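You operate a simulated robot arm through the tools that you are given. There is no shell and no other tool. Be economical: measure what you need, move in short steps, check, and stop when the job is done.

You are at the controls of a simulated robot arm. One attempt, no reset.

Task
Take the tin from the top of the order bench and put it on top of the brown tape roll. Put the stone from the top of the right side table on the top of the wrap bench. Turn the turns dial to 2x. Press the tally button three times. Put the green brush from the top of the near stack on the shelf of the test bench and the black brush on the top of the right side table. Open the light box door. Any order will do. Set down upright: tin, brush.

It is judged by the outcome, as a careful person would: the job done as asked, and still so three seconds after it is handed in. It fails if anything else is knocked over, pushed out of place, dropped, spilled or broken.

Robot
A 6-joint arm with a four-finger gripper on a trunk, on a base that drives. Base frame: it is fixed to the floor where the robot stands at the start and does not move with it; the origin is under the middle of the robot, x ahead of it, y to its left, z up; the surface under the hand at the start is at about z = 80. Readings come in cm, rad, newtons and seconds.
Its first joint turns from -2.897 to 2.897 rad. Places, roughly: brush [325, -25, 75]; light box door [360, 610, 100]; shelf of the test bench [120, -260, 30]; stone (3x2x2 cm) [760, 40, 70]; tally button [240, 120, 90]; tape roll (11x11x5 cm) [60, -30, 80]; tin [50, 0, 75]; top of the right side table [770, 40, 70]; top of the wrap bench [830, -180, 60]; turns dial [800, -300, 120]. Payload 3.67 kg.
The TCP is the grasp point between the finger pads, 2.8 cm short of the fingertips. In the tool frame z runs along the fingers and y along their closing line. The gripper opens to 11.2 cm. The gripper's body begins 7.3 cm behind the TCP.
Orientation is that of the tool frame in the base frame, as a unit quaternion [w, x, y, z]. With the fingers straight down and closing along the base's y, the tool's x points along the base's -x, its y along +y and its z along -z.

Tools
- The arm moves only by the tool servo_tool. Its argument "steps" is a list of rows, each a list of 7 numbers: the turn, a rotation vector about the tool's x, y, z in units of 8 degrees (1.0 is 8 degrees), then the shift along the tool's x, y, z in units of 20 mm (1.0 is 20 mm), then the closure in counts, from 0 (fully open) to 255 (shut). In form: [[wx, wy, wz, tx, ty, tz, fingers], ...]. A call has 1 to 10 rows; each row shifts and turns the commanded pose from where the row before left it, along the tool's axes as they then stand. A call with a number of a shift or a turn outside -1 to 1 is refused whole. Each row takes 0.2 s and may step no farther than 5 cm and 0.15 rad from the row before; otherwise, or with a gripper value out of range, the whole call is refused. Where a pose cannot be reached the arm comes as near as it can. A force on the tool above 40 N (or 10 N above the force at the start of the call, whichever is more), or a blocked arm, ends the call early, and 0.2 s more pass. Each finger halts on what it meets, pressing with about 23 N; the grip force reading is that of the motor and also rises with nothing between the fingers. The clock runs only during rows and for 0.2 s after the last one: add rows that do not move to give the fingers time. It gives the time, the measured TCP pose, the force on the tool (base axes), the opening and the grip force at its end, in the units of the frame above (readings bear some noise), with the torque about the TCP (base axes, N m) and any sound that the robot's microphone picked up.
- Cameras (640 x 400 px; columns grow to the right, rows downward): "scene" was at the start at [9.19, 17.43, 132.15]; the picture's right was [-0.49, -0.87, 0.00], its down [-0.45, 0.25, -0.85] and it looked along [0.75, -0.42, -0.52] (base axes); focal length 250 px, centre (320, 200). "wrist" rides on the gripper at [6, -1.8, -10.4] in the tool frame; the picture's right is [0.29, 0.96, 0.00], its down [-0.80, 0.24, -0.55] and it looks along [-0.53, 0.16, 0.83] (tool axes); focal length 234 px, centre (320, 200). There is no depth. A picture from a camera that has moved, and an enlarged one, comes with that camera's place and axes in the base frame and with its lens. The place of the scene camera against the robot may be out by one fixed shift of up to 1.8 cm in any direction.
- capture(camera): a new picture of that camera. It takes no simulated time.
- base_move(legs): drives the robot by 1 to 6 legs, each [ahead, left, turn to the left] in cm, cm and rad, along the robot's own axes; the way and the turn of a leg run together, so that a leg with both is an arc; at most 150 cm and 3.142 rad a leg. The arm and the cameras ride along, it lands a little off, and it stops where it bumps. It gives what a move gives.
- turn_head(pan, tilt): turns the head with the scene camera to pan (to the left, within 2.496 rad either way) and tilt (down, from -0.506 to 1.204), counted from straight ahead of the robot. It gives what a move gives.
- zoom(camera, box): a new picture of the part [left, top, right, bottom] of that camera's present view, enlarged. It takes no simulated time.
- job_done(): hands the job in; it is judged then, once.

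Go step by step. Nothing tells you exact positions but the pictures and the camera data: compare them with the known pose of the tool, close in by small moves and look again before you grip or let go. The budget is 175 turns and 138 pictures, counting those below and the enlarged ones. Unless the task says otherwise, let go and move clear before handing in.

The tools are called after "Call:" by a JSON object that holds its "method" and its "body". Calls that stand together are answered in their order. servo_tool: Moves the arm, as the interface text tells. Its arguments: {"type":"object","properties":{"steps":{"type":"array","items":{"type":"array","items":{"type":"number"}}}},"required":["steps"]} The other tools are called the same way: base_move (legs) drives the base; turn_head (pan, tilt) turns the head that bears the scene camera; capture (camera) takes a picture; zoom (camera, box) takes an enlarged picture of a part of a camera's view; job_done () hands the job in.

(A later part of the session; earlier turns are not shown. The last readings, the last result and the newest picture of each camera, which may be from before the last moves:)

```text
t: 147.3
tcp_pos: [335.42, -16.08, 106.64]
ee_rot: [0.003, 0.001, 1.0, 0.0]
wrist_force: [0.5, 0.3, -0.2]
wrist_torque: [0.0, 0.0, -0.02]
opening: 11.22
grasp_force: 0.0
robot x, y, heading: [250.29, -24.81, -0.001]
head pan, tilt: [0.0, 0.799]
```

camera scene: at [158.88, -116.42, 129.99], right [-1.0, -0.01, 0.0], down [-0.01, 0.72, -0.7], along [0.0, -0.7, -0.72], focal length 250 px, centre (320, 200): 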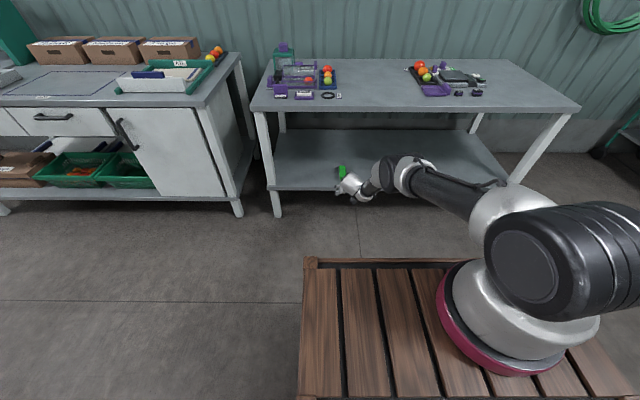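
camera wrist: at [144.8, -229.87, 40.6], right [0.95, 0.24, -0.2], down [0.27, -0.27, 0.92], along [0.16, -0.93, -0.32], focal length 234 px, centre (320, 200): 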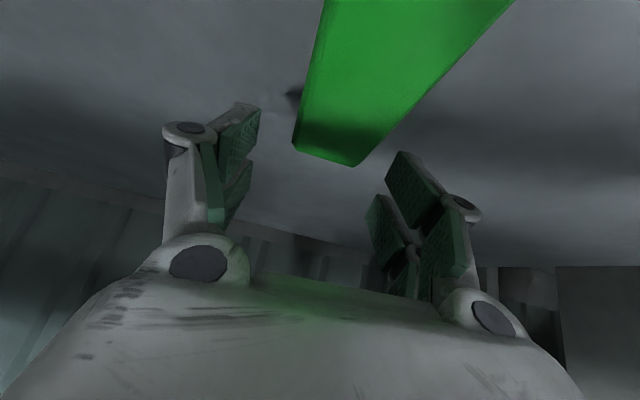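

In position again. I'll move over the black brush and yaw the tool 90°.

Call:
{"method": "servo_tool", "body": {"steps": [[0, 0, 0, 0.62, -1, 0, 0], [0, 0, 0, 0.62, -1, 0, 0], [0, 0, 0, 0.62, -1, 0, 0], [0, 0, 0, 0.62, -1, 0, 0], [0, 0, 0, 0.62, -1, 0, 0], [0, 0, 0, 0.62, -1, 0, 0], [0, 0, 0, 0.62, -1, 0, 0], [0, 0, 0, 0.62, -1, 0, 0], [0, 0, 0, 0.62, -1, 0, 0], [0, 0, 0, 0.62, -1, 0, 0]]}}

Call:
{"method": "servo_tool", "body": {"steps": [[0, 0, 1, 0, 0, 0, 0], [0, 0, 1, 0, 0, 0, 0], [0, 0, 1, 0, 0, 0, 0], [0, 0, 1, 0, 0, 0, 0], [0, 0, 1, 0, 0, 0, 0], [0, 0, 1, 0, 0, 0, 0], [0, 0, 1, 0, 0, 0, 0], [0, 0, 1, 0, 0, 0, 0], [0, 0, 1, 0, 0, 0, 0], [0, 0, 1, 0, 0, 0, 0]]}}

Call:
{"method": "servo_tool", "body": {"steps": [[0, 0, 1, 0, 0, 1, 0], [0, 0, 0.25, 0, 0, 1, 0], [0, 0, 0, 0, 0, 1, 0], [0, 0, 0, 0, 0, 1, 0], [0, 0, 0, 0, 0, 1, 0], [0, 0, 0, 0, 0, 1, 0], [0, 0, 0, 0, 0, 1, 0]]}}

Call:
{"method": "capture", "body": {"camera": "wrist"}}

```text
t: 149.5
tcp_pos: [322.96, -36.06, 106.6]
ee_rot: [0.002, 0.002, 1.0, 0.0]
wrist_force: [0.6, -0.4, -0.4]
wrist_torque: [-0.03, 0.0, -0.01]
opening: 11.2
grasp_force: 0.1
robot x, y, heading: [250.54, -24.91, 0.004]
head pan, tilt: [0.0, 0.799]
```

```text
t: 151.7
tcp_pos: [322.95, -35.96, 106.8]
ee_rot: [0.001, 0.645, 0.764, 0.0]
wrist_force: [-0.5, 0.2, 0.2]
wrist_torque: [0.01, -0.02, -0.02]
opening: 11.2
grasp_force: 0.1
robot x, y, heading: [250.4, -24.97, -0.004]
head pan, tilt: [0.0, 0.799]
```

```text
t: 153.3
tcp_pos: [323.02, -36.04, 92.76]
ee_rot: [0.0, 0.708, 0.706, 0.002]
wrist_force: [-0.2, -0.6, -0.2]
wrist_torque: [0.0, 0.01, 0.0]
opening: 11.17
grasp_force: 0.0
robot x, y, heading: [250.96, -24.76, -0.004]
head pan, tilt: [0.0, 0.799]
```

```text
73 pictures are left
camera wrist: at [321.25, -30.09, 103.14], right [0.96, 0.29, 0.0], down [0.24, -0.8, 0.55], along [0.16, -0.53, -0.83], focal length 234 px, centre (320, 200)
```

wrist: 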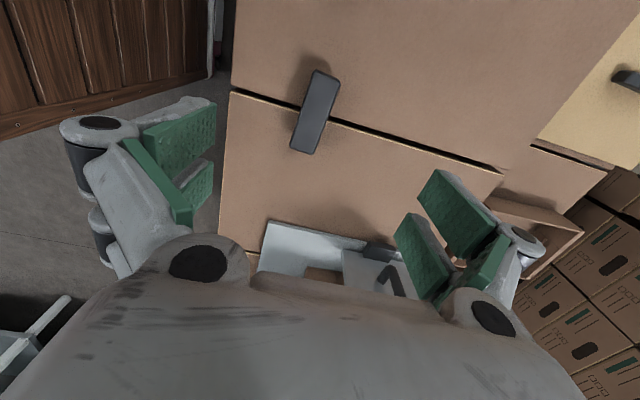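

Black's centre is at about (322.9, -38.2), aligned with the tool. I'll descend.

Call:
{"method": "servo_tool", "body": {"steps": [[0, 0, 0, -0.55, 0, 1, 0], [0, 0, 0, -0.55, 0, 1, 0], [0, 0, 0, 0, 0, 1, 0], [0, 0, 0, 0, 0, 1, 0], [0, 0, 0, 0, 0, 1, 0], [0, 0, 0, 0, 0, 1, 0], [0, 0, 0, 0, 0, 1, 0], [0, 0, 0, 0, 0, 1, 0], [0, 0, 0, 0, 0, 1, 0], [0, 0, 0, 0, 0, 0.9, 0]]}}

Call:
{"method": "capture", "body": {"camera": "wrist"}}

```text
t: 155.5
tcp_pos: [322.97, -38.28, 72.88]
ee_rot: [0.001, 0.708, 0.706, 0.001]
wrist_force: [0.1, -0.4, 0.3]
wrist_torque: [-0.01, -0.01, -0.01]
opening: 11.21
grasp_force: 0.1
robot x, y, heading: [250.17, -24.92, 0.005]
head pan, tilt: [0.0, 0.799]
```

```text
72 pictures are left
camera wrist: at [321.23, -32.3, 83.32], right [0.96, 0.29, 0.0], down [0.24, -0.8, 0.55], along [0.16, -0.53, -0.83], focal length 234 px, centre (320, 200)
```

wrist: 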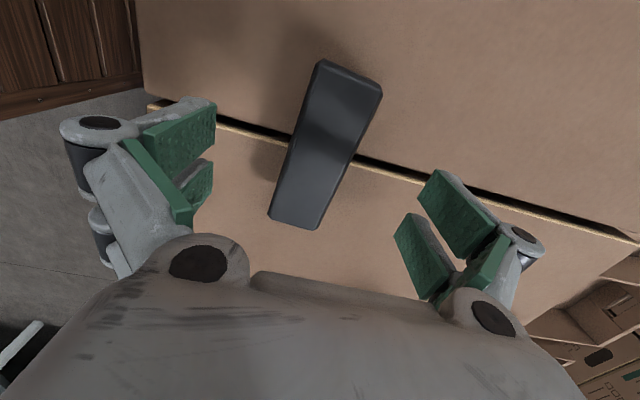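

Well centred. I'll descend to z≈69.3 and close.

Call:
{"method": "servo_tool", "body": {"steps": [[0, 0, 0, 0, 0.1, 0.9, 0], [0, 0, 0, 0, 0, 0.9, 60], [0, 0, 0, 0, 0, 0, 120], [0, 0, 0, 0, 0, 0, 150], [0, 0, 0, 0, 0, 0, 255], [0, 0, 0, 0, 0, 0, 255]]}}

Call:
{"method": "capture", "body": {"camera": "wrist"}}

```text
t: 156.9
tcp_pos: [323.19, -38.14, 69.31]
ee_rot: [0.001, 0.708, 0.706, 0.001]
wrist_force: [-0.2, -0.8, -0.3]
wrist_torque: [-0.01, 0.03, 0.02]
opening: 3.88
grasp_force: 23.1
robot x, y, heading: [249.98, -25.16, 0.003]
head pan, tilt: [0.0, 0.799]
```

```text
71 pictures are left
camera wrist: at [321.45, -32.27, 79.72], right [0.96, 0.29, 0.0], down [0.24, -0.8, 0.55], along [0.16, -0.53, -0.83], focal length 234 px, centre (320, 200)
```

wrist: 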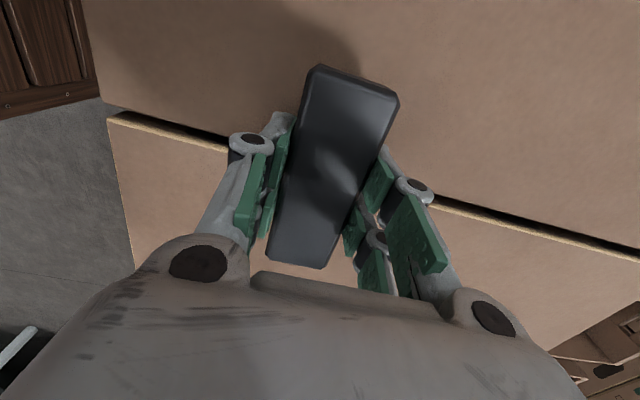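

Black is gripped. I'll lift it, back off and drive through the right-hand aisle.

Call:
{"method": "servo_tool", "body": {"steps": [[0, 0, 0, 0, 0, -1, 255], [0, 0, 0, 0, 0, -1, 255], [0, 0, 0, 0, 0, -1, 255], [0, 0, 0, 0, 0, -1, 255], [0, 0, 0, 0, 0, -1, 255], [0, 0, 0, 0, 0, -1, 255], [0, 0, 0, 0, 0, -1, 255], [0, 0, 0, 0, 0, -1, 255], [0, 0, 0, 0, 0, -1, 255], [0, 0, 0, 0, 0, -1, 255]]}}

Call:
{"method": "servo_tool", "body": {"steps": [[0, 0, 0, 0, 0, -1, 255], [0, 0, 0, 0, 0, -1, 255], [0, 0, 0, 0, 0, -1, 255], [0, 0, 0, 0, 0, -1, 255], [0, 0, 0, 0, 0, -1, 255], [0, 0, 0, 0, 0, -1, 255], [0, 0, 0, 0, 0, -1, 255], [0, 0, 0, 0, 0, -1, 255], [0, 0, 0, 0, 0, -1, 255], [0, 0, 0, 0, 0, -1, 255]]}}

Call:
{"method": "base_move", "body": {"legs": [[-32, 0, 0], [0, -143, 0]]}}

Call:
{"method": "turn_head", "body": {"pan": 0.0, "tilt": 0.3}}

Call:
{"method": "capture", "body": {"camera": "scene"}}

```text
t: 159.1
tcp_pos: [323.28, -38.22, 89.25]
ee_rot: [0.001, 0.709, 0.705, 0.001]
wrist_force: [0.1, 0.4, -1.4]
wrist_torque: [-0.01, 0.03, 0.01]
opening: 3.89
grasp_force: 22.5
robot x, y, heading: [250.64, -24.3, 0.003]
head pan, tilt: [0.0, 0.799]
```

```text
t: 161.3
tcp_pos: [323.22, -38.32, 109.31]
ee_rot: [0.001, 0.709, 0.705, 0.001]
wrist_force: [0.3, -1.3, -1.2]
wrist_torque: [-0.02, 0.01, -0.03]
opening: 3.92
grasp_force: 23.3
robot x, y, heading: [250.6, -24.91, -0.0]
head pan, tilt: [0.0, 0.799]
```

```text
t: 170.2
tcp_pos: [291.69, -181.74, 109.25]
ee_rot: [0.0, 0.708, 0.707, 0.001]
wrist_force: [-0.2, -0.5, -1.4]
wrist_torque: [0.02, 0.04, -0.03]
opening: 3.89
grasp_force: 22.8
robot x, y, heading: [218.66, -168.68, 0.007]
head pan, tilt: [0.0, 0.799]
```

```text
t: 171.1
tcp_pos: [291.65, -181.8, 109.21]
ee_rot: [0.0, 0.707, 0.707, 0.001]
wrist_force: [-0.3, 0.1, -1.3]
wrist_torque: [0.02, 0.02, -0.02]
opening: 3.89
grasp_force: 22.9
robot x, y, heading: [218.98, -168.26, 0.005]
head pan, tilt: [0.0, 0.3]
```

```text
70 pictures are left
camera scene: at [229.44, -146.72, 134.42], right [0.0, -1.0, 0.0], down [-0.3, 0.0, -0.95], along [0.95, 0.0, -0.3], focal length 250 px, centre (320, 200)
```

scene: 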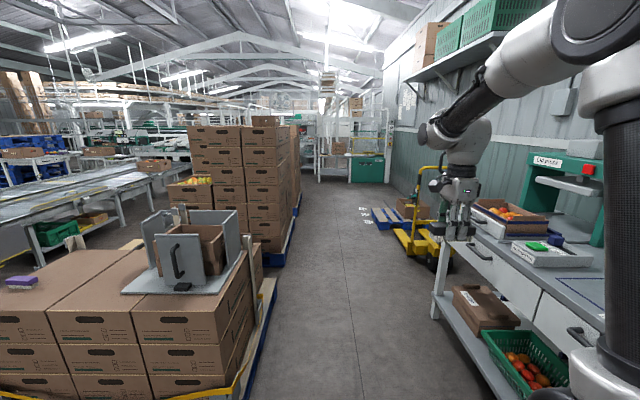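

The aisle is clear along y≈-168. I'll drive forward about 400 cm.

Call:
{"method": "base_move", "body": {"legs": [[150, 0, -0.005], [150, 0, 0], [90, 0, 0]]}}

Call:
{"method": "turn_head", "body": {"pan": 0.6, "tilt": 0.35}}

Call:
{"method": "capture", "body": {"camera": "scene"}}

Call:
{"method": "turn_head", "body": {"pan": -0.5, "tilt": 0.25}}

Call:
{"method": "capture", "body": {"camera": "scene"}}

```text
t: 189.8
tcp_pos: [679.92, -179.24, 109.16]
ee_rot: [0.0, 0.706, 0.708, 0.001]
wrist_force: [0.0, 0.7, -1.2]
wrist_torque: [-0.03, -0.02, 0.03]
opening: 3.88
grasp_force: 23.1
robot x, y, heading: [606.95, -166.49, 0.013]
head pan, tilt: [0.0, 0.3]
```

```text
t: 190.8
tcp_pos: [679.87, -179.34, 109.36]
ee_rot: [0.001, 0.706, 0.708, 0.002]
wrist_force: [-0.5, -0.5, -0.3]
wrist_torque: [-0.02, -0.01, 0.02]
opening: 3.9
grasp_force: 23.0
robot x, y, heading: [606.76, -166.29, 0.008]
head pan, tilt: [0.6, 0.351]
```

```text
69 pictures are left
camera scene: at [615.76, -139.28, 133.96], right [0.57, -0.82, 0.0], down [-0.28, -0.2, -0.94], along [0.77, 0.54, -0.34], focal length 250 px, centre (320, 200)
```

scene: 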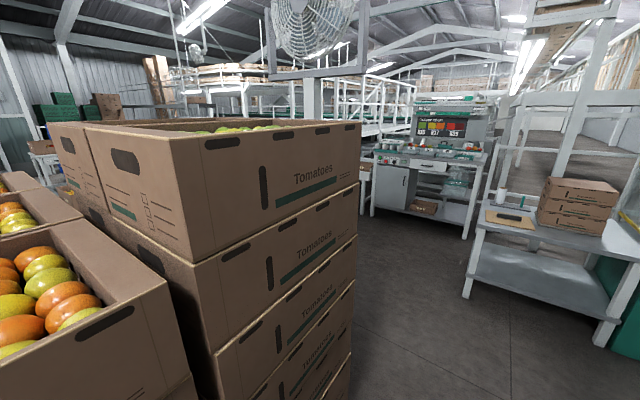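

```text
t: 192.2
tcp_pos: [679.82, -179.49, 109.35]
ee_rot: [0.002, 0.706, 0.708, 0.001]
wrist_force: [-1.0, 0.3, -1.5]
wrist_torque: [0.02, 0.02, -0.02]
opening: 3.9
grasp_force: 22.6
robot x, y, heading: [606.48, -166.4, 0.008]
head pan, tilt: [-0.499, 0.25]
```

```text
68 pictures are left
camera scene: at [616.35, -149.0, 134.9], right [-0.47, -0.88, 0.0], down [-0.22, 0.12, -0.97], along [0.85, -0.46, -0.25], focal length 250 px, centre (320, 200)
```

scene: 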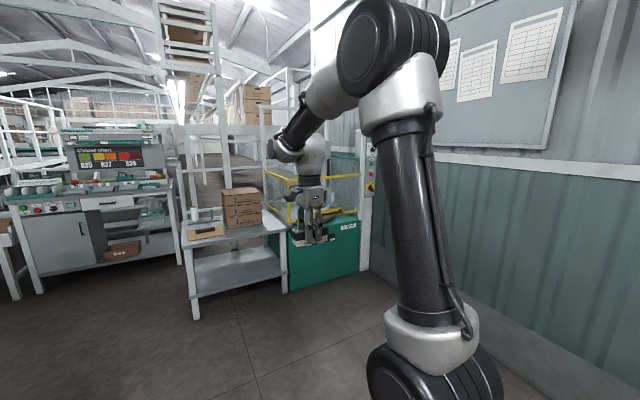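

The wrap bench is at (804+, -142…-215) and the dial panel is beyond it. The right side table is hidden behind the tomato pallet. I'll drive past the pallet's end, strafe left and turn left.

Call:
{"method": "base_move", "body": {"legs": [[143, 0, -0.01], [0, 95, 0]]}}

Call:
{"method": "turn_head", "body": {"pan": 1.2, "tilt": 0.5}}

Call:
{"method": "capture", "body": {"camera": "scene"}}

```text
t: 203.8
tcp_pos: [821.96, -84.09, 109.21]
ee_rot: [0.001, 0.709, 0.705, 0.002]
wrist_force: [0.0, -0.5, -1.5]
wrist_torque: [0.0, 0.01, -0.02]
opening: 3.92
grasp_force: 23.8
robot x, y, heading: [749.51, -70.62, -0.004]
head pan, tilt: [-0.499, 0.25]
```

```text
t: 205.6
tcp_pos: [822.0, -84.04, 109.29]
ee_rot: [0.001, 0.709, 0.705, 0.001]
wrist_force: [-0.2, 0.0, -0.5]
wrist_torque: [0.0, -0.01, 0.04]
opening: 3.88
grasp_force: 22.3
robot x, y, heading: [749.17, -70.82, -0.001]
head pan, tilt: [1.201, 0.499]
```

```text
67 pictures are left
camera scene: at [753.87, -40.3, 132.59], right [0.93, -0.36, 0.0], down [-0.17, -0.45, -0.88], along [0.32, 0.82, -0.48], focal length 250 px, centre (320, 200)
```

scene: 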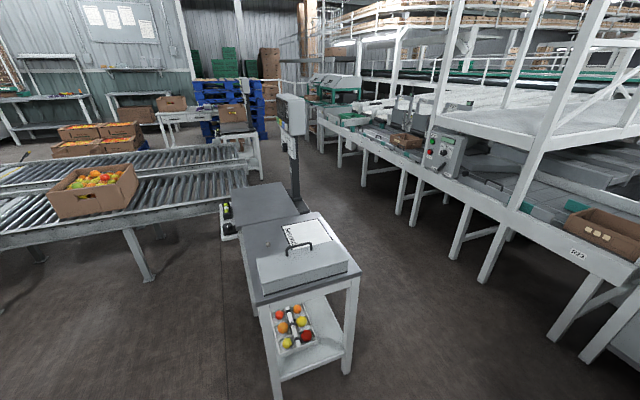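

I can see a small side table with a lidded tray on it. I'll zoom in to look for the stone.

Call:
{"method": "zoom", "body": {"camera": "scene", "box": [210, 170, 370, 300]}}

```text
3.08 times, centred on (290, 235) of scene
camera zoom: at [753.87, -40.3, 132.59], right [0.93, -0.36, 0.0], down [-0.17, -0.45, -0.88], along [0.32, 0.82, -0.48], focal length 769 px, centre (412, 92)
```

zoom: 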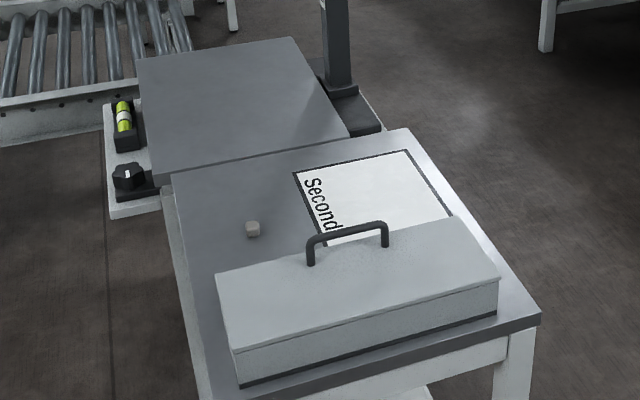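

The side table spans x 755–790 and y 13–56 at z≈70. The stone is at about (763, 38.5), the lidded box is in the front half, and a white "Second" sheet is back right. I'll set the black brush at about (778, 46), clear of the stone. Now I turn to face the table.

Call:
{"method": "base_move", "body": {"legs": [[15, 0, 0], [0, 0, 1.571], [28, 0, 0]]}}

Call:
{"method": "turn_head", "body": {"pan": -0.1, "tilt": 0.75}}

Call:
{"method": "capture", "body": {"camera": "scene"}}

Call:
{"method": "capture", "body": {"camera": "wrist"}}

```text
t: 212.3
tcp_pos: [776.99, 30.66, 109.14]
ee_rot: [0.0, -0.002, 1.0, 0.001]
wrist_force: [-0.3, 0.1, -1.1]
wrist_torque: [-0.03, 0.03, -0.04]
opening: 3.9
grasp_force: 23.0
robot x, y, heading: [764.26, -42.01, 1.578]
head pan, tilt: [1.201, 0.499]
```

```text
t: 213.8
tcp_pos: [777.19, 30.68, 109.25]
ee_rot: [0.0, -0.001, 1.0, 0.001]
wrist_force: [0.3, 0.2, -0.6]
wrist_torque: [0.01, 0.02, 0.01]
opening: 3.91
grasp_force: 22.7
robot x, y, heading: [764.0, -42.21, 1.574]
head pan, tilt: [-0.099, 0.75]
```

```text
65 pictures are left
camera scene: at [742.65, -31.75, 130.39], right [1.0, -0.09, 0.0], down [-0.06, -0.68, -0.73], along [0.07, 0.73, -0.68], focal length 250 px, centre (320, 200)
```

scene: 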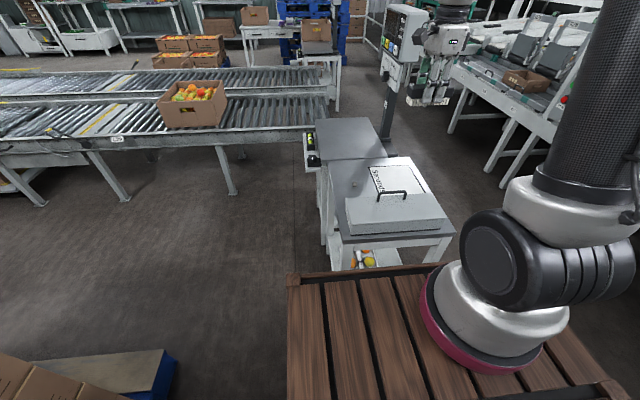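

```text
64 pictures are left
camera wrist: at [771.07, 28.76, 119.7], right [-0.29, 0.96, 0.0], down [0.8, 0.24, 0.55], along [0.53, 0.16, -0.83], focal length 234 px, centre (320, 200)
```

wrist: 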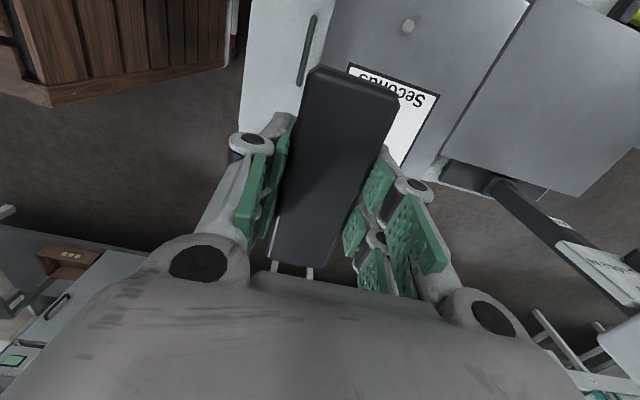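

Stone ≈ (764, 42), sheet x 772–788 / y 35–54, surface z≈67–70. I'll move above (779, 46) while descending.

Call:
{"method": "servo_tool", "body": {"steps": [[0, 0, 0, -0.1, 0.765, 0.9, 255], [0, 0, 0, -0.1, 0.765, 0.9, 255], [0, 0, 0, -0.1, 0.765, 0.9, 255], [0, 0, 0, -0.1, 0.765, 0.9, 255], [0, 0, 0, -0.1, 0.765, 0.9, 255], [0, 0, 0, -0.1, 0.765, 0.9, 255], [0, 0, 0, -0.1, 0.765, 0.9, 255], [0, 0, 0, -0.1, 0.765, 0.9, 255], [0, 0, 0, -0.1, 0.765, 0.9, 255], [0, 0, 0, -0.1, 0.765, 0.9, 255]]}}

Call:
{"method": "servo_tool", "body": {"steps": [[0, 0, 0, 0, 0, 1, 255], [0, 0, 0, 0, 0, 1, 255], [0, 0, 0, 0, 0, 1, 255], [0, 0, 0, 0, 0, 1, 255], [0, 0, 0, 0, 0, 1, 255], [0, 0, 0, 0, 0, 0, 255]]}}

Call:
{"method": "capture", "body": {"camera": "wrist"}}

Call:
{"method": "zoom", "body": {"camera": "scene", "box": [310, 100, 470, 250]}}

```text
t: 216.0
tcp_pos: [779.03, 46.13, 91.35]
ee_rot: [0.0, -0.001, 1.0, 0.002]
wrist_force: [0.6, 0.1, 0.7]
wrist_torque: [0.0, -0.01, -0.02]
opening: 3.91
grasp_force: 23.0
robot x, y, heading: [764.22, -42.24, 1.576]
head pan, tilt: [-0.099, 0.75]
```

```text
t: 217.4
tcp_pos: [779.06, 46.18, 81.23]
ee_rot: [0.0, 0.0, 1.0, 0.002]
wrist_force: [-1.2, 0.3, -1.0]
wrist_torque: [-0.03, 0.01, 0.02]
opening: 3.89
grasp_force: 22.8
robot x, y, heading: [763.85, -42.16, 1.574]
head pan, tilt: [-0.099, 0.75]
```

```text
63 pictures are left
camera wrist: at [773.13, 44.22, 91.71], right [-0.29, 0.96, 0.0], down [0.8, 0.24, 0.55], along [0.53, 0.16, -0.83], focal length 234 px, centre (320, 200)
```

wrist: 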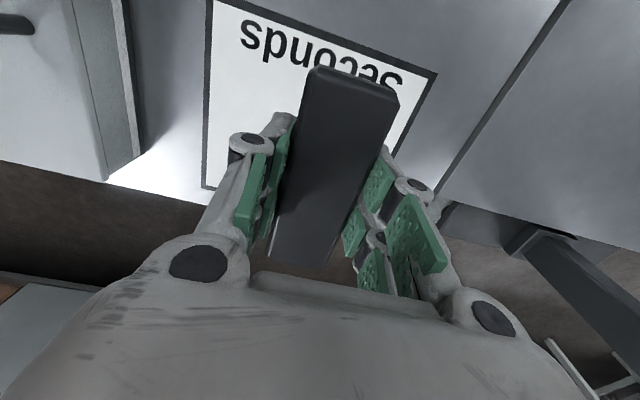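

```text
2.67 times, centred on (390, 175) of scene
camera zoom: at [742.66, -31.75, 130.39], right [1.0, -0.09, 0.0], down [-0.06, -0.68, -0.73], along [0.07, 0.73, -0.68], focal length 666 px, centre (133, 267)
```

zoom: 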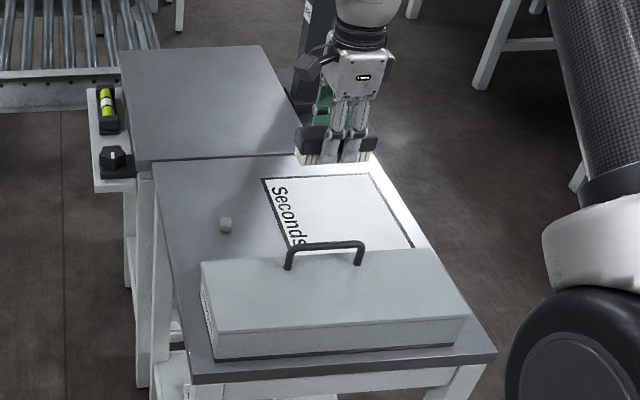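

Position is good. I'll lower in small steps until contact.

Call:
{"method": "servo_tool", "body": {"steps": [[0, 0, 0, 0, 0, 0.5, 255], [0, 0, 0, 0, 0, 0.5, 255], [0, 0, 0, 0, 0, 0.5, 255], [0, 0, 0, 0, 0, 0.5, 255], [0, 0, 0, 0, 0, 0.5, 255], [0, 0, 0, 0, 0, 0, 255]]}}

Call:
{"method": "servo_tool", "body": {"steps": [[0, 0, 0, 0, 0, 0.15, 255], [0, 0, 0, 0, 0, 0.15, 255], [0, 0, 0, 0, 0, 0, 255]]}}

Call:
{"method": "servo_tool", "body": {"steps": [[0, 0, 0, 0, 0, 0.15, 255], [0, 0, 0, 0, 0, 0.15, 255], [0, 0, 0, 0, 0, 0, 255]]}}

```text
t: 218.8
tcp_pos: [778.99, 46.06, 76.25]
ee_rot: [0.001, -0.001, 1.0, 0.001]
wrist_force: [-0.3, 0.2, -0.8]
wrist_torque: [-0.01, 0.01, 0.0]
opening: 3.89
grasp_force: 23.1
robot x, y, heading: [764.33, -42.36, 1.577]
head pan, tilt: [-0.099, 0.75]
```

```text
t: 219.6
tcp_pos: [778.94, 46.09, 75.77]
ee_rot: [0.0, 0.0, 1.0, 0.001]
wrist_force: [-0.6, 0.4, -0.1]
wrist_torque: [0.0, 0.0, 0.04]
opening: 3.87
grasp_force: 23.1
robot x, y, heading: [763.84, -42.5, 1.583]
head pan, tilt: [-0.099, 0.75]
```

```text
t: 220.4
tcp_pos: [779.0, 46.01, 75.01]
ee_rot: [0.0, 0.0, 1.0, 0.001]
wrist_force: [0.1, -0.4, -0.4]
wrist_torque: [0.0, 0.0, -0.02]
opening: 3.88
grasp_force: 23.0
robot x, y, heading: [764.06, -42.32, 1.577]
head pan, tilt: [-0.099, 0.75]
```

Call:
{"method": "servo_tool", "body": {"steps": [[0, 0, 0, 0, 0, 0.15, 255], [0, 0, 0, 0, 0, 0.15, 255], [0, 0, 0, 0, 0, 0, 255]]}}

Call:
{"method": "servo_tool", "body": {"steps": [[0, 0, 0, 0, 0, 0.15, 255], [0, 0, 0, 0, 0, 0.15, 255], [0, 0, 0, 0, 0, 0, 255]]}}

Call:
{"method": "servo_tool", "body": {"steps": [[0, 0, 0, 0, 0, 0.15, 255], [0, 0, 0, 0, 0, 0.15, 255], [0, 0, 0, 0, 0, 0, 255]]}}

Call:
{"method": "zoom", "body": {"camera": "scene", "box": [340, 110, 440, 200]}}

```text
t: 221.2
tcp_pos: [778.92, 46.02, 74.56]
ee_rot: [0.001, -0.001, 1.0, 0.002]
wrist_force: [-0.1, -0.2, -1.2]
wrist_torque: [0.02, -0.02, 0.03]
opening: 3.89
grasp_force: 23.2
robot x, y, heading: [763.72, -42.31, 1.577]
head pan, tilt: [-0.099, 0.75]
```

```text
t: 222.0
tcp_pos: [779.0, 46.07, 73.89]
ee_rot: [0.0, 0.0, 1.0, 0.001]
wrist_force: [-0.4, -0.4, -0.6]
wrist_torque: [0.01, 0.01, 0.0]
opening: 3.91
grasp_force: 23.6
robot x, y, heading: [763.89, -42.65, 1.577]
head pan, tilt: [-0.099, 0.75]
```

```text
t: 222.8
tcp_pos: [779.0, 46.06, 73.22]
ee_rot: [-0.001, -0.001, 1.0, 0.001]
wrist_force: [-0.8, -0.2, -0.6]
wrist_torque: [0.0, -0.02, 0.0]
opening: 3.9
grasp_force: 22.7
robot x, y, heading: [764.2, -42.35, 1.582]
head pan, tilt: [-0.099, 0.75]
```

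```text
4.44 times, centred on (390, 155) of scene
camera zoom: at [742.66, -31.75, 130.39], right [1.0, -0.09, 0.0], down [-0.06, -0.68, -0.73], along [0.07, 0.73, -0.68], focal length 1110 px, centre (9, 400)
```

zoom: 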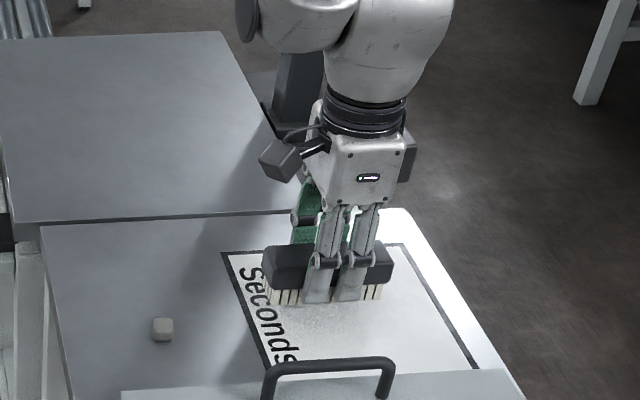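

Very near now; continuing in small steps.

Call:
{"method": "servo_tool", "body": {"steps": [[0, 0, 0, 0, 0, 0.12, 255], [0, 0, 0, 0, 0, 0.12, 255], [0, 0, 0, 0, 0, 0, 255]]}}

Call:
{"method": "servo_tool", "body": {"steps": [[0, 0, 0, 0, 0, 0.12, 255], [0, 0, 0, 0, 0, 0.12, 255], [0, 0, 0, 0, 0, 0, 255]]}}

Call:
{"method": "servo_tool", "body": {"steps": [[0, 0, 0, 0, 0, 0.12, 255], [0, 0, 0, 0, 0, 0.12, 255], [0, 0, 0, 0, 0, 0, 255]]}}

```text
t: 223.6
tcp_pos: [779.01, 46.06, 72.88]
ee_rot: [0.001, -0.001, 1.0, 0.002]
wrist_force: [-0.5, 0.2, 0.2]
wrist_torque: [-0.02, 0.0, 0.01]
opening: 3.89
grasp_force: 22.8
robot x, y, heading: [764.22, -42.2, 1.58]
head pan, tilt: [-0.099, 0.75]
```

```text
t: 224.4
tcp_pos: [778.99, 45.94, 72.41]
ee_rot: [0.0, -0.001, 1.0, 0.002]
wrist_force: [-0.4, -0.5, -1.3]
wrist_torque: [0.03, -0.03, 0.02]
opening: 3.92
grasp_force: 23.9
robot x, y, heading: [764.21, -42.27, 1.578]
head pan, tilt: [-0.099, 0.75]
```

```text
t: 225.2
tcp_pos: [779.13, 46.11, 71.86]
ee_rot: [-0.001, -0.001, 1.0, 0.001]
wrist_force: [-0.5, 0.2, -1.6]
wrist_torque: [-0.01, 0.02, 0.01]
opening: 3.94
grasp_force: 23.1
robot x, y, heading: [763.72, -41.91, 1.577]
head pan, tilt: [-0.099, 0.75]
```

Call:
{"method": "servo_tool", "body": {"steps": [[0, 0, 0, 0, 0, 0.12, 255], [0, 0, 0, 0, 0, 0.12, 255], [0, 0, 0, 0, 0, 0, 255]]}}

Call:
{"method": "servo_tool", "body": {"steps": [[0, 0, 0, 0, 0, 0.12, 255], [0, 0, 0, 0, 0, 0.12, 255], [0, 0, 0, 0, 0, 0, 255]]}}

Call:
{"method": "zoom", "body": {"camera": "scene", "box": [340, 110, 440, 200]}}

```text
t: 226.0
tcp_pos: [778.97, 46.18, 71.57]
ee_rot: [0.0, -0.001, 1.0, 0.003]
wrist_force: [2.0, 1.1, 17.5]
wrist_torque: [0.02, -0.01, 0.01]
opening: 3.91
grasp_force: 22.6
robot x, y, heading: [763.85, -42.21, 1.578]
head pan, tilt: [-0.099, 0.75]
```

```text
t: 226.8
tcp_pos: [778.96, 46.12, 70.98]
ee_rot: [0.0, -0.001, 1.0, 0.002]
wrist_force: [-0.2, 3.3, 17.1]
wrist_torque: [0.09, 0.0, -0.01]
opening: 3.91
grasp_force: 23.1
robot x, y, heading: [764.42, -41.95, 1.579]
head pan, tilt: [-0.099, 0.75]
```

```text
4.44 times, centred on (390, 155) of scene
camera zoom: at [742.64, -31.8, 130.39], right [1.0, -0.09, 0.0], down [-0.06, -0.68, -0.73], along [0.07, 0.73, -0.68], focal length 1110 px, centre (9, 400)
```

zoom: 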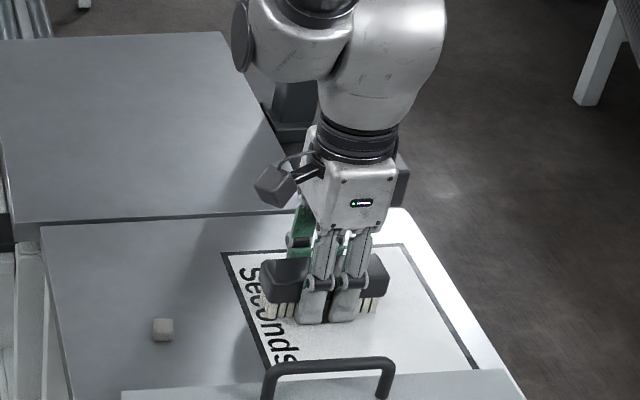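

Contact at TCP z≈71.5, so the table top is at z≈67. I'll release and rise.

Call:
{"method": "servo_tool", "body": {"steps": [[0, 0, 0, 0, 0, -0.1, 180], [0, 0, 0, 0, 0, 0, 150], [0, 0, 0, 0, 0, 0, 100], [0, 0, 0, 0, 0, 0, 20], [0, 0, 0, 0, 0, 0, 0], [0, 0, 0, 0, 0, -1, 0], [0, 0, 0, 0, 0, -1, 0], [0, 0, 0, 0, 0, -1, 0], [0, 0, 0, 0, 0, -1, 0], [0, 0, 0, 0, 0, -1, 0]]}}

Call:
{"method": "servo_tool", "body": {"steps": [[0, 0, 0, 1, -0.4, -0.5, 0], [0, 0, 0, 1, -0.4, -0.5, 0], [0, 0, 0, 1, -0.4, -0.5, 0], [0, 0, 0, 1, -0.4, -0.5, 0], [0, 0, 0, 1, -0.4, 0, 0], [0, 0, 0, 1, 0, 0, 0], [0, 0, 0, 1, 0, 0, 0], [0, 0, 0, 0.5, 0, 0, 0]]}}

Call:
{"method": "capture", "body": {"camera": "wrist"}}

Call:
{"method": "zoom", "body": {"camera": "scene", "box": [310, 100, 470, 230]}}

```text
t: 229.0
tcp_pos: [779.11, 45.93, 81.13]
ee_rot: [-0.001, 0.0, 1.0, 0.001]
wrist_force: [0.1, 0.3, -1.0]
wrist_torque: [0.01, 0.0, 0.01]
opening: 11.19
grasp_force: 0.0
robot x, y, heading: [764.04, -42.24, 1.576]
head pan, tilt: [-0.099, 0.75]
```

```text
t: 230.8
tcp_pos: [763.9, 41.94, 85.03]
ee_rot: [0.0, -0.001, 1.0, 0.0]
wrist_force: [-0.6, -0.6, -0.4]
wrist_torque: [0.02, -0.01, -0.03]
opening: 11.19
grasp_force: 0.1
robot x, y, heading: [764.13, -41.94, 1.576]
head pan, tilt: [-0.099, 0.75]
```

```text
59 pictures are left
camera wrist: at [758.03, 40.13, 95.5], right [-0.29, 0.96, 0.0], down [0.8, 0.24, 0.55], along [0.53, 0.16, -0.83], focal length 234 px, centre (320, 200)
```

wrist: 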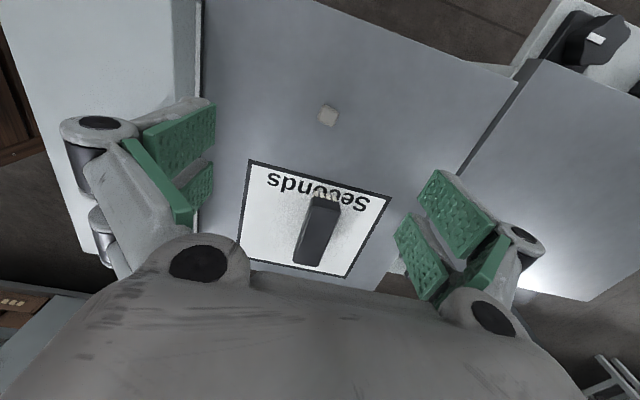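

```text
3.08 times, centred on (390, 165) of scene
camera zoom: at [742.66, -31.75, 130.39], right [1.0, -0.09, 0.0], down [-0.06, -0.68, -0.73], along [0.07, 0.73, -0.68], focal length 769 px, centre (105, 308)
```

zoom: 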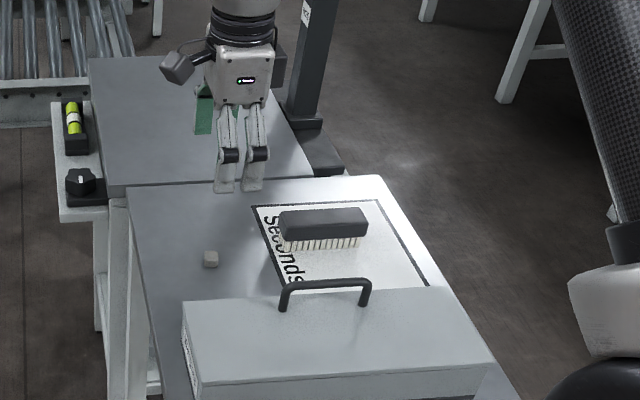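

The black brush stands on the side table. The stone is at (764.3, 43.0); I'll descend onto it.

Call:
{"method": "servo_tool", "body": {"steps": [[0, 0, 0, -0.1, 0.25, 0.9, 0], [0, 0, 0, -0.1, 0.25, 0.9, 0], [0, 0, 0, 0, 0, 0.9, 0], [0, 0, 0, 0, 0, 0.9, 0], [0, 0, 0, 0, 0, 0.9, 0], [0, 0, 0, 0, 0, 0.9, 60], [0, 0, 0, 0, 0, 0.5, 120], [0, 0, 0, 0, 0, 0, 120]]}}

Call:
{"method": "capture", "body": {"camera": "wrist"}}

```text
t: 232.6
tcp_pos: [764.39, 43.06, 73.27]
ee_rot: [0.0, -0.001, 1.0, 0.002]
wrist_force: [-0.7, -0.1, -0.3]
wrist_torque: [0.0, -0.04, 0.0]
opening: 5.93
grasp_force: 0.1
robot x, y, heading: [764.07, -41.74, 1.574]
head pan, tilt: [-0.099, 0.75]
```

```text
57 pictures are left
camera wrist: at [758.45, 41.15, 83.71], right [-0.29, 0.96, 0.0], down [0.8, 0.24, 0.55], along [0.53, 0.16, -0.83], focal length 234 px, centre (320, 200)
```

wrist: 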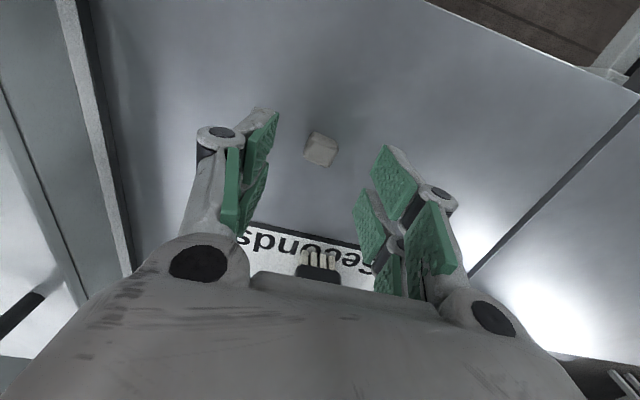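

Centred. I'll lower and close, watching the force.

Call:
{"method": "servo_tool", "body": {"steps": [[0, 0, 0, 0, 0, 0.5, 120], [0, 0, 0, 0, 0, 0.4, 130], [0, 0, 0, 0, 0, 0.2, 140], [0, 0, 0, 0, 0, 0, 160]]}}

Call:
{"method": "servo_tool", "body": {"steps": [[0, 0, 0, 0, 0, 0.15, 160], [0, 0, 0, 0, 0, 0, 255], [0, 0, 0, 0, 0, 0, 255], [0, 0, 0, 0, 0, 0, 255]]}}

Call:
{"method": "capture", "body": {"camera": "wrist"}}

```text
t: 233.6
tcp_pos: [764.46, 43.07, 71.01]
ee_rot: [-0.001, -0.001, 1.0, 0.001]
wrist_force: [-0.3, 0.5, 0.8]
wrist_torque: [-0.01, 0.0, 0.01]
opening: 4.2
grasp_force: 0.1
robot x, y, heading: [764.04, -42.26, 1.579]
head pan, tilt: [-0.099, 0.75]
```

```text
t: 234.6
tcp_pos: [764.44, 43.01, 70.91]
ee_rot: [0.0, -0.001, 1.0, 0.001]
wrist_force: [1.1, -0.3, -0.3]
wrist_torque: [0.0, -0.01, -0.02]
opening: 1.92
grasp_force: 23.0
robot x, y, heading: [764.04, -42.04, 1.581]
head pan, tilt: [-0.099, 0.75]
```

```text
56 pictures are left
camera wrist: at [758.45, 41.15, 81.21], right [-0.29, 0.96, 0.0], down [0.8, 0.24, 0.55], along [0.53, 0.16, -0.83], focal length 234 px, centre (320, 200)
```

wrist: 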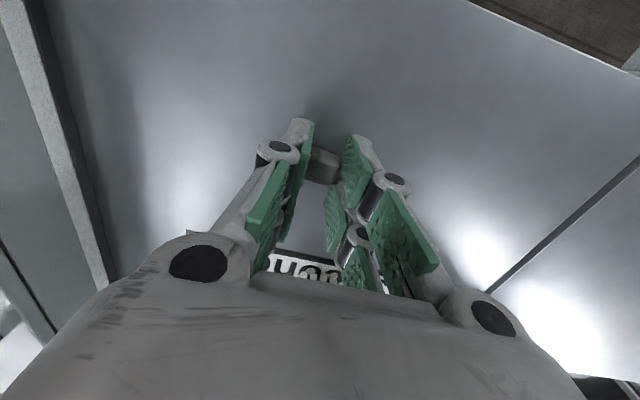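

Stone gripped. I'll lift it, back off, turn and drive to the wrap bench.

Call:
{"method": "servo_tool", "body": {"steps": [[0, 0, 0, 0, 0, -1, 255], [0, 0, 0, 0, 0, -1, 255], [0, 0, 0, 0, 0, -1, 255], [0, 0, 0, 0, 0, -1, 255], [0, 0, 0, 0, 0, -1, 255], [0, 0, 0, 0, 0, -1, 255], [0, 0, 0, 0, 0, -1, 255], [0, 0, 0, 0, 0, -1, 255], [0, 0, 0, 0, 0, -1, 255], [0, 0, 0, 0, 0, -1, 255]]}}

Call:
{"method": "servo_tool", "body": {"steps": [[0, 0, 0, 0, -0.5, -1, 255], [0, 0, 0, 0, -0.5, -1, 255], [0, 0, 0, 0, -0.5, -1, 255], [0, 0, 0, 0, -0.5, -1, 255], [0, 0, 0, 0, -0.5, -1, 255], [0, 0, 0, 0, -0.5, -1, 255], [0, 0, 0, 0, -0.5, -1, 255], [0, 0, 0, 0, -0.5, -1, 255]]}}

Call:
{"method": "base_move", "body": {"legs": [[-30, 0, 0], [0, 0, -1.577], [-14, 0, 0], [0, -92, 0]]}}

Call:
{"method": "turn_head", "body": {"pan": -0.3, "tilt": 0.5}}

Call:
{"method": "capture", "body": {"camera": "scene"}}

Call:
{"method": "capture", "body": {"camera": "wrist"}}

```text
t: 236.8
tcp_pos: [764.4, 43.0, 90.93]
ee_rot: [0.0, -0.002, 1.0, 0.001]
wrist_force: [-0.5, 0.3, -0.8]
wrist_torque: [-0.02, 0.01, -0.04]
opening: 1.97
grasp_force: 23.2
robot x, y, heading: [764.28, -42.45, 1.58]
head pan, tilt: [-0.099, 0.75]
```

```text
t: 238.6
tcp_pos: [764.41, 34.84, 106.68]
ee_rot: [-0.001, -0.001, 1.0, 0.001]
wrist_force: [-0.1, 0.9, -0.5]
wrist_torque: [-0.03, -0.02, 0.03]
opening: 1.95
grasp_force: 22.6
robot x, y, heading: [763.8, -41.93, 1.583]
head pan, tilt: [-0.099, 0.75]
```

```text
t: 249.8
tcp_pos: [827.6, -164.57, 106.75]
ee_rot: [0.001, 0.708, 0.706, 0.001]
wrist_force: [-0.2, 0.7, 0.4]
wrist_torque: [-0.01, -0.03, -0.03]
opening: 1.94
grasp_force: 23.3
robot x, y, heading: [750.31, -163.8, 0.003]
head pan, tilt: [-0.099, 0.75]
```

```text
t: 250.6
tcp_pos: [827.62, -164.59, 106.72]
ee_rot: [0.001, 0.709, 0.705, 0.001]
wrist_force: [0.7, -0.3, -0.2]
wrist_torque: [0.05, -0.02, 0.02]
opening: 1.96
grasp_force: 23.2
robot x, y, heading: [750.8, -163.48, 0.003]
head pan, tilt: [-0.3, 0.499]
```

```text
55 pictures are left
camera scene: at [760.57, -144.59, 132.58], right [-0.29, -0.96, 0.0], down [-0.46, 0.14, -0.88], along [0.84, -0.26, -0.48], focal length 250 px, centre (320, 200)
```

scene: 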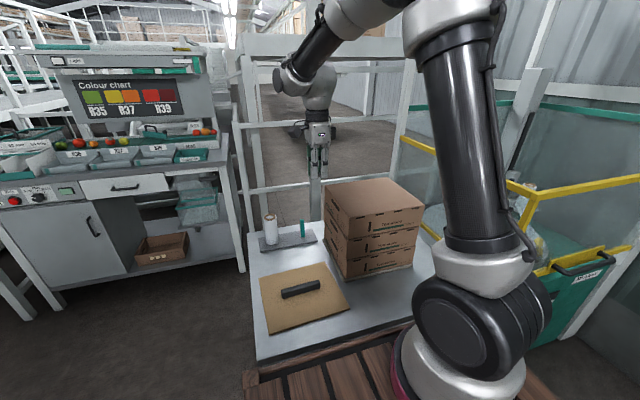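

```text
54 pictures are left
camera wrist: at [825.85, -158.56, 117.19], right [0.96, 0.28, 0.0], down [0.24, -0.8, 0.55], along [0.16, -0.53, -0.83], focal length 234 px, centre (320, 200)
```

wrist: 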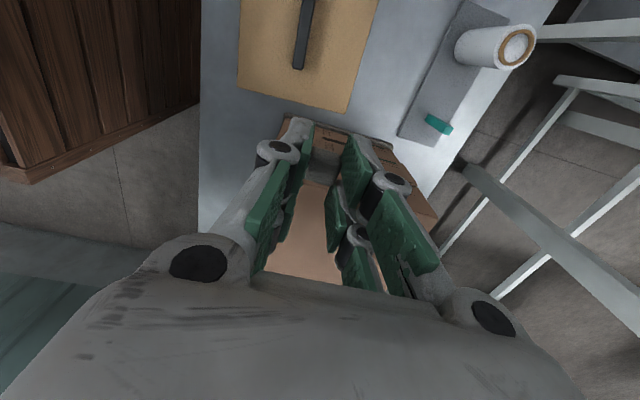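

The wrap bench has bare metal at about (811, -179), in front of the boxes and right of the mat. I'll back up 15 cm for reach and bring the hand over that spot.

Call:
{"method": "base_move", "body": {"legs": [[-15, 0, 0]]}}

Call:
{"method": "servo_tool", "body": {"steps": [[0, 0, 0, -1, 0, 1, 255], [0, 0, 0, -1, 0, 1, 255], [0, 0, 0, -1, 0, 1, 255], [0, 0, 0, -1, 0, 1, 255], [0, 0, 0, -1, 0, 1, 255], [0, 0, 0, -1, 0, 1, 255], [0, 0, 0, -1, 0, 1, 255], [0, 0, 0, 0, 0, 1, 255], [0, 0, 0, 0, 0, 1, 255]]}}

Call:
{"method": "capture", "body": {"camera": "wrist"}}

Call:
{"method": "zoom", "body": {"camera": "scene", "box": [250, 130, 450, 380]}}

```text
t: 252.0
tcp_pos: [812.54, -164.55, 106.8]
ee_rot: [0.0, 0.709, 0.705, 0.0]
wrist_force: [-0.2, 0.3, 0.9]
wrist_torque: [0.0, -0.01, 0.05]
opening: 1.97
grasp_force: 22.8
robot x, y, heading: [735.28, -163.58, -0.003]
head pan, tilt: [-0.3, 0.499]
```

```text
t: 254.0
tcp_pos: [812.4, -178.64, 88.7]
ee_rot: [0.001, 0.709, 0.705, 0.0]
wrist_force: [-1.2, 0.3, 0.1]
wrist_torque: [0.01, 0.0, -0.03]
opening: 1.98
grasp_force: 23.2
robot x, y, heading: [735.54, -163.56, 0.002]
head pan, tilt: [-0.3, 0.499]
```

```text
53 pictures are left
camera wrist: at [810.59, -172.69, 99.16], right [0.96, 0.28, 0.0], down [0.23, -0.8, 0.56], along [0.16, -0.53, -0.83], focal length 234 px, centre (320, 200)
```

wrist: 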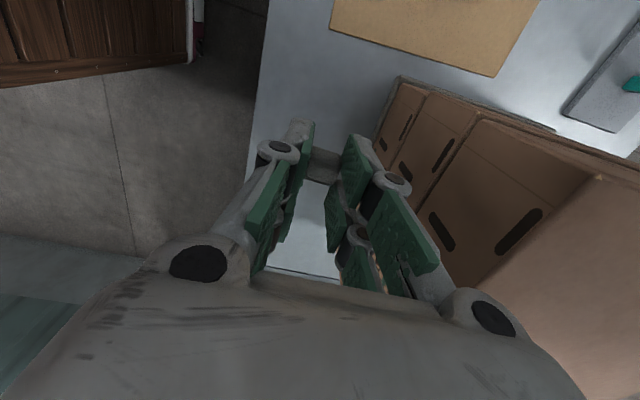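

```text
1.60 times, centred on (350, 255) of scene
camera zoom: at [745.44, -144.63, 132.59], right [-0.3, -0.96, 0.0], down [-0.46, 0.14, -0.88], along [0.84, -0.26, -0.48], focal length 400 px, centre (272, 112)
```

zoom: 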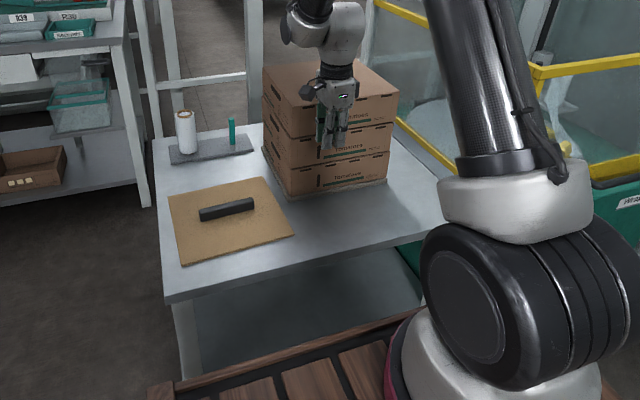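

Box front is at x≈823.6 and the bench edge at 803.5. I'll shift to x≈810 and lower to z≈70.

Call:
{"method": "servo_tool", "body": {"steps": [[0, 0, 0, 0, -0.3, 0.9, 255], [0, 0, 0, 0, -0.3, 0.9, 255], [0, 0, 0, 0, -0.3, 0.9, 255], [0, 0, 0, 0, -0.3, 0.9, 255], [0, 0, 0, 0, 0, 0.9, 255], [0, 0, 0, 0, 0, 0.9, 255], [0, 0, 0, 0, 0, 0.9, 255], [0, 0, 0, 0, 0, 0.9, 255], [0, 0, 0, 0, 0, 0.9, 255], [0, 0, 0, 0, 0, 0.9, 255]]}}

Call:
{"method": "capture", "body": {"camera": "wrist"}}

Call:
{"method": "zoom", "body": {"camera": "scene", "box": [310, 150, 410, 280]}}

```text
t: 256.2
tcp_pos: [810.2, -178.65, 70.75]
ee_rot: [0.001, 0.709, 0.705, 0.001]
wrist_force: [-0.3, 0.2, -0.5]
wrist_torque: [0.04, 0.01, 0.01]
opening: 1.96
grasp_force: 22.8
robot x, y, heading: [735.24, -163.46, 0.005]
head pan, tilt: [-0.3, 0.499]
```

```text
51 pictures are left
camera wrist: at [808.37, -172.63, 81.21], right [0.96, 0.28, 0.0], down [0.23, -0.8, 0.55], along [0.16, -0.53, -0.83], focal length 234 px, centre (320, 200)
```

wrist: 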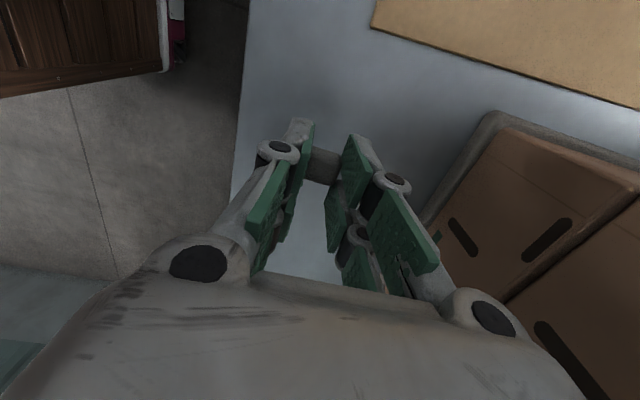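

```text
3.08 times, centred on (360, 215) of scene
camera zoom: at [745.44, -144.62, 132.59], right [-0.3, -0.96, 0.0], down [-0.46, 0.14, -0.88], along [0.84, -0.26, -0.48], focal length 769 px, centre (197, 154)
```

zoom: 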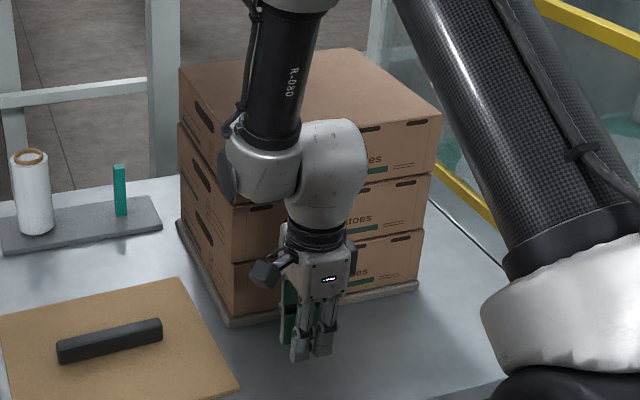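

Clear. I'll lower in steps until the stone touches.

Call:
{"method": "servo_tool", "body": {"steps": [[0, 0, 0, 0, 0, 0.4, 255], [0, 0, 0, 0, 0, 0.4, 255], [0, 0, 0, 0, 0, 0, 255]]}}

Call:
{"method": "servo_tool", "body": {"steps": [[0, 0, 0, 0, 0, 0.2, 255], [0, 0, 0, 0, 0, 0.2, 255], [0, 0, 0, 0, 0, 0, 255]]}}

Call:
{"method": "servo_tool", "body": {"steps": [[0, 0, 0, 0, 0, 0.2, 255], [0, 0, 0, 0, 0, 0.2, 255], [0, 0, 0, 0, 0, 0, 255]]}}

Call:
{"method": "servo_tool", "body": {"steps": [[0, 0, 0, 0, 0, 0.2, 255], [0, 0, 0, 0, 0, 0.2, 255], [0, 0, 0, 0, 0, 0, 255]]}}

Call:
{"method": "servo_tool", "body": {"steps": [[0, 0, 0, 0, 0, 0.2, 255], [0, 0, 0, 0, 0, 0.2, 255], [0, 0, 0, 0, 0, 0, 255]]}}

```text
t: 257.0
tcp_pos: [810.1, -178.53, 69.23]
ee_rot: [0.001, 0.709, 0.706, 0.001]
wrist_force: [-0.2, 0.8, 0.5]
wrist_torque: [0.03, 0.03, 0.02]
opening: 1.94
grasp_force: 22.7
robot x, y, heading: [735.61, -164.0, -0.001]
head pan, tilt: [-0.3, 0.499]
```

```text
t: 257.8
tcp_pos: [810.07, -178.58, 68.33]
ee_rot: [0.001, 0.709, 0.705, 0.0]
wrist_force: [-0.3, -0.1, -0.4]
wrist_torque: [0.02, -0.03, -0.02]
opening: 1.95
grasp_force: 23.6
robot x, y, heading: [735.31, -163.78, 0.001]
head pan, tilt: [-0.3, 0.499]
```

```text
t: 258.6
tcp_pos: [810.23, -178.58, 67.49]
ee_rot: [0.001, 0.709, 0.705, 0.002]
wrist_force: [-0.1, 0.0, -0.3]
wrist_torque: [0.01, 0.01, 0.01]
opening: 1.95
grasp_force: 22.9
robot x, y, heading: [735.38, -164.09, 0.002]
head pan, tilt: [-0.3, 0.499]
```

```text
t: 259.4
tcp_pos: [810.19, -178.72, 66.73]
ee_rot: [0.001, 0.709, 0.705, 0.0]
wrist_force: [-1.0, 0.1, -0.2]
wrist_torque: [0.0, 0.02, -0.02]
opening: 1.96
grasp_force: 23.4
robot x, y, heading: [735.33, -163.83, -0.002]
head pan, tilt: [-0.3, 0.499]
```

```text
t: 260.2
tcp_pos: [810.17, -178.64, 65.97]
ee_rot: [0.001, 0.709, 0.705, 0.001]
wrist_force: [0.3, -0.2, 0.0]
wrist_torque: [-0.02, -0.02, -0.02]
opening: 1.94
grasp_force: 22.7
robot x, y, heading: [735.79, -163.43, -0.001]
head pan, tilt: [-0.3, 0.499]
```

Call:
{"method": "servo_tool", "body": {"steps": [[0, 0, 0, 0, 0, 0.2, 255], [0, 0, 0, 0, 0, 0.2, 255], [0, 0, 0, 0, 0, 0, 255]]}}

Call:
{"method": "servo_tool", "body": {"steps": [[0, 0, 0, 0, 0, 0.2, 255], [0, 0, 0, 0, 0, 0.2, 255], [0, 0, 0, 0, 0, 0, 255]]}}

Call:
{"method": "zoom", "body": {"camera": "scene", "box": [310, 200, 390, 290]}}

```text
t: 261.0
tcp_pos: [810.1, -178.67, 65.16]
ee_rot: [0.001, 0.709, 0.706, 0.001]
wrist_force: [0.1, 0.2, -0.4]
wrist_torque: [-0.01, 0.04, 0.0]
opening: 1.92
grasp_force: 22.8
robot x, y, heading: [735.93, -163.75, 0.001]
head pan, tilt: [-0.3, 0.499]
```

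```text
t: 261.6
tcp_pos: [810.24, -178.58, 64.76]
ee_rot: [0.001, 0.709, 0.705, 0.001]
wrist_force: [-8.2, 2.3, 25.8]
wrist_torque: [0.14, 0.46, 0.04]
opening: 1.97
grasp_force: 23.2
robot x, y, heading: [735.23, -163.77, 0.0]
head pan, tilt: [-0.3, 0.499]
stopped in row 3: the force on the tool passed its limit at 52 N (the readings are from after the stop); the commanded pose is now the measured one
```

```text
4.44 times, centred on (350, 245) of scene
camera zoom: at [745.35, -144.6, 132.59], right [-0.3, -0.96, 0.0], down [-0.46, 0.14, -0.88], along [0.84, -0.26, -0.48], focal length 1110 px, centre (187, 0)
```

zoom: 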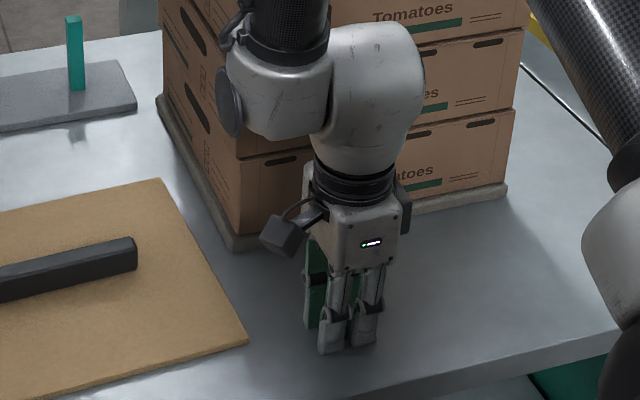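

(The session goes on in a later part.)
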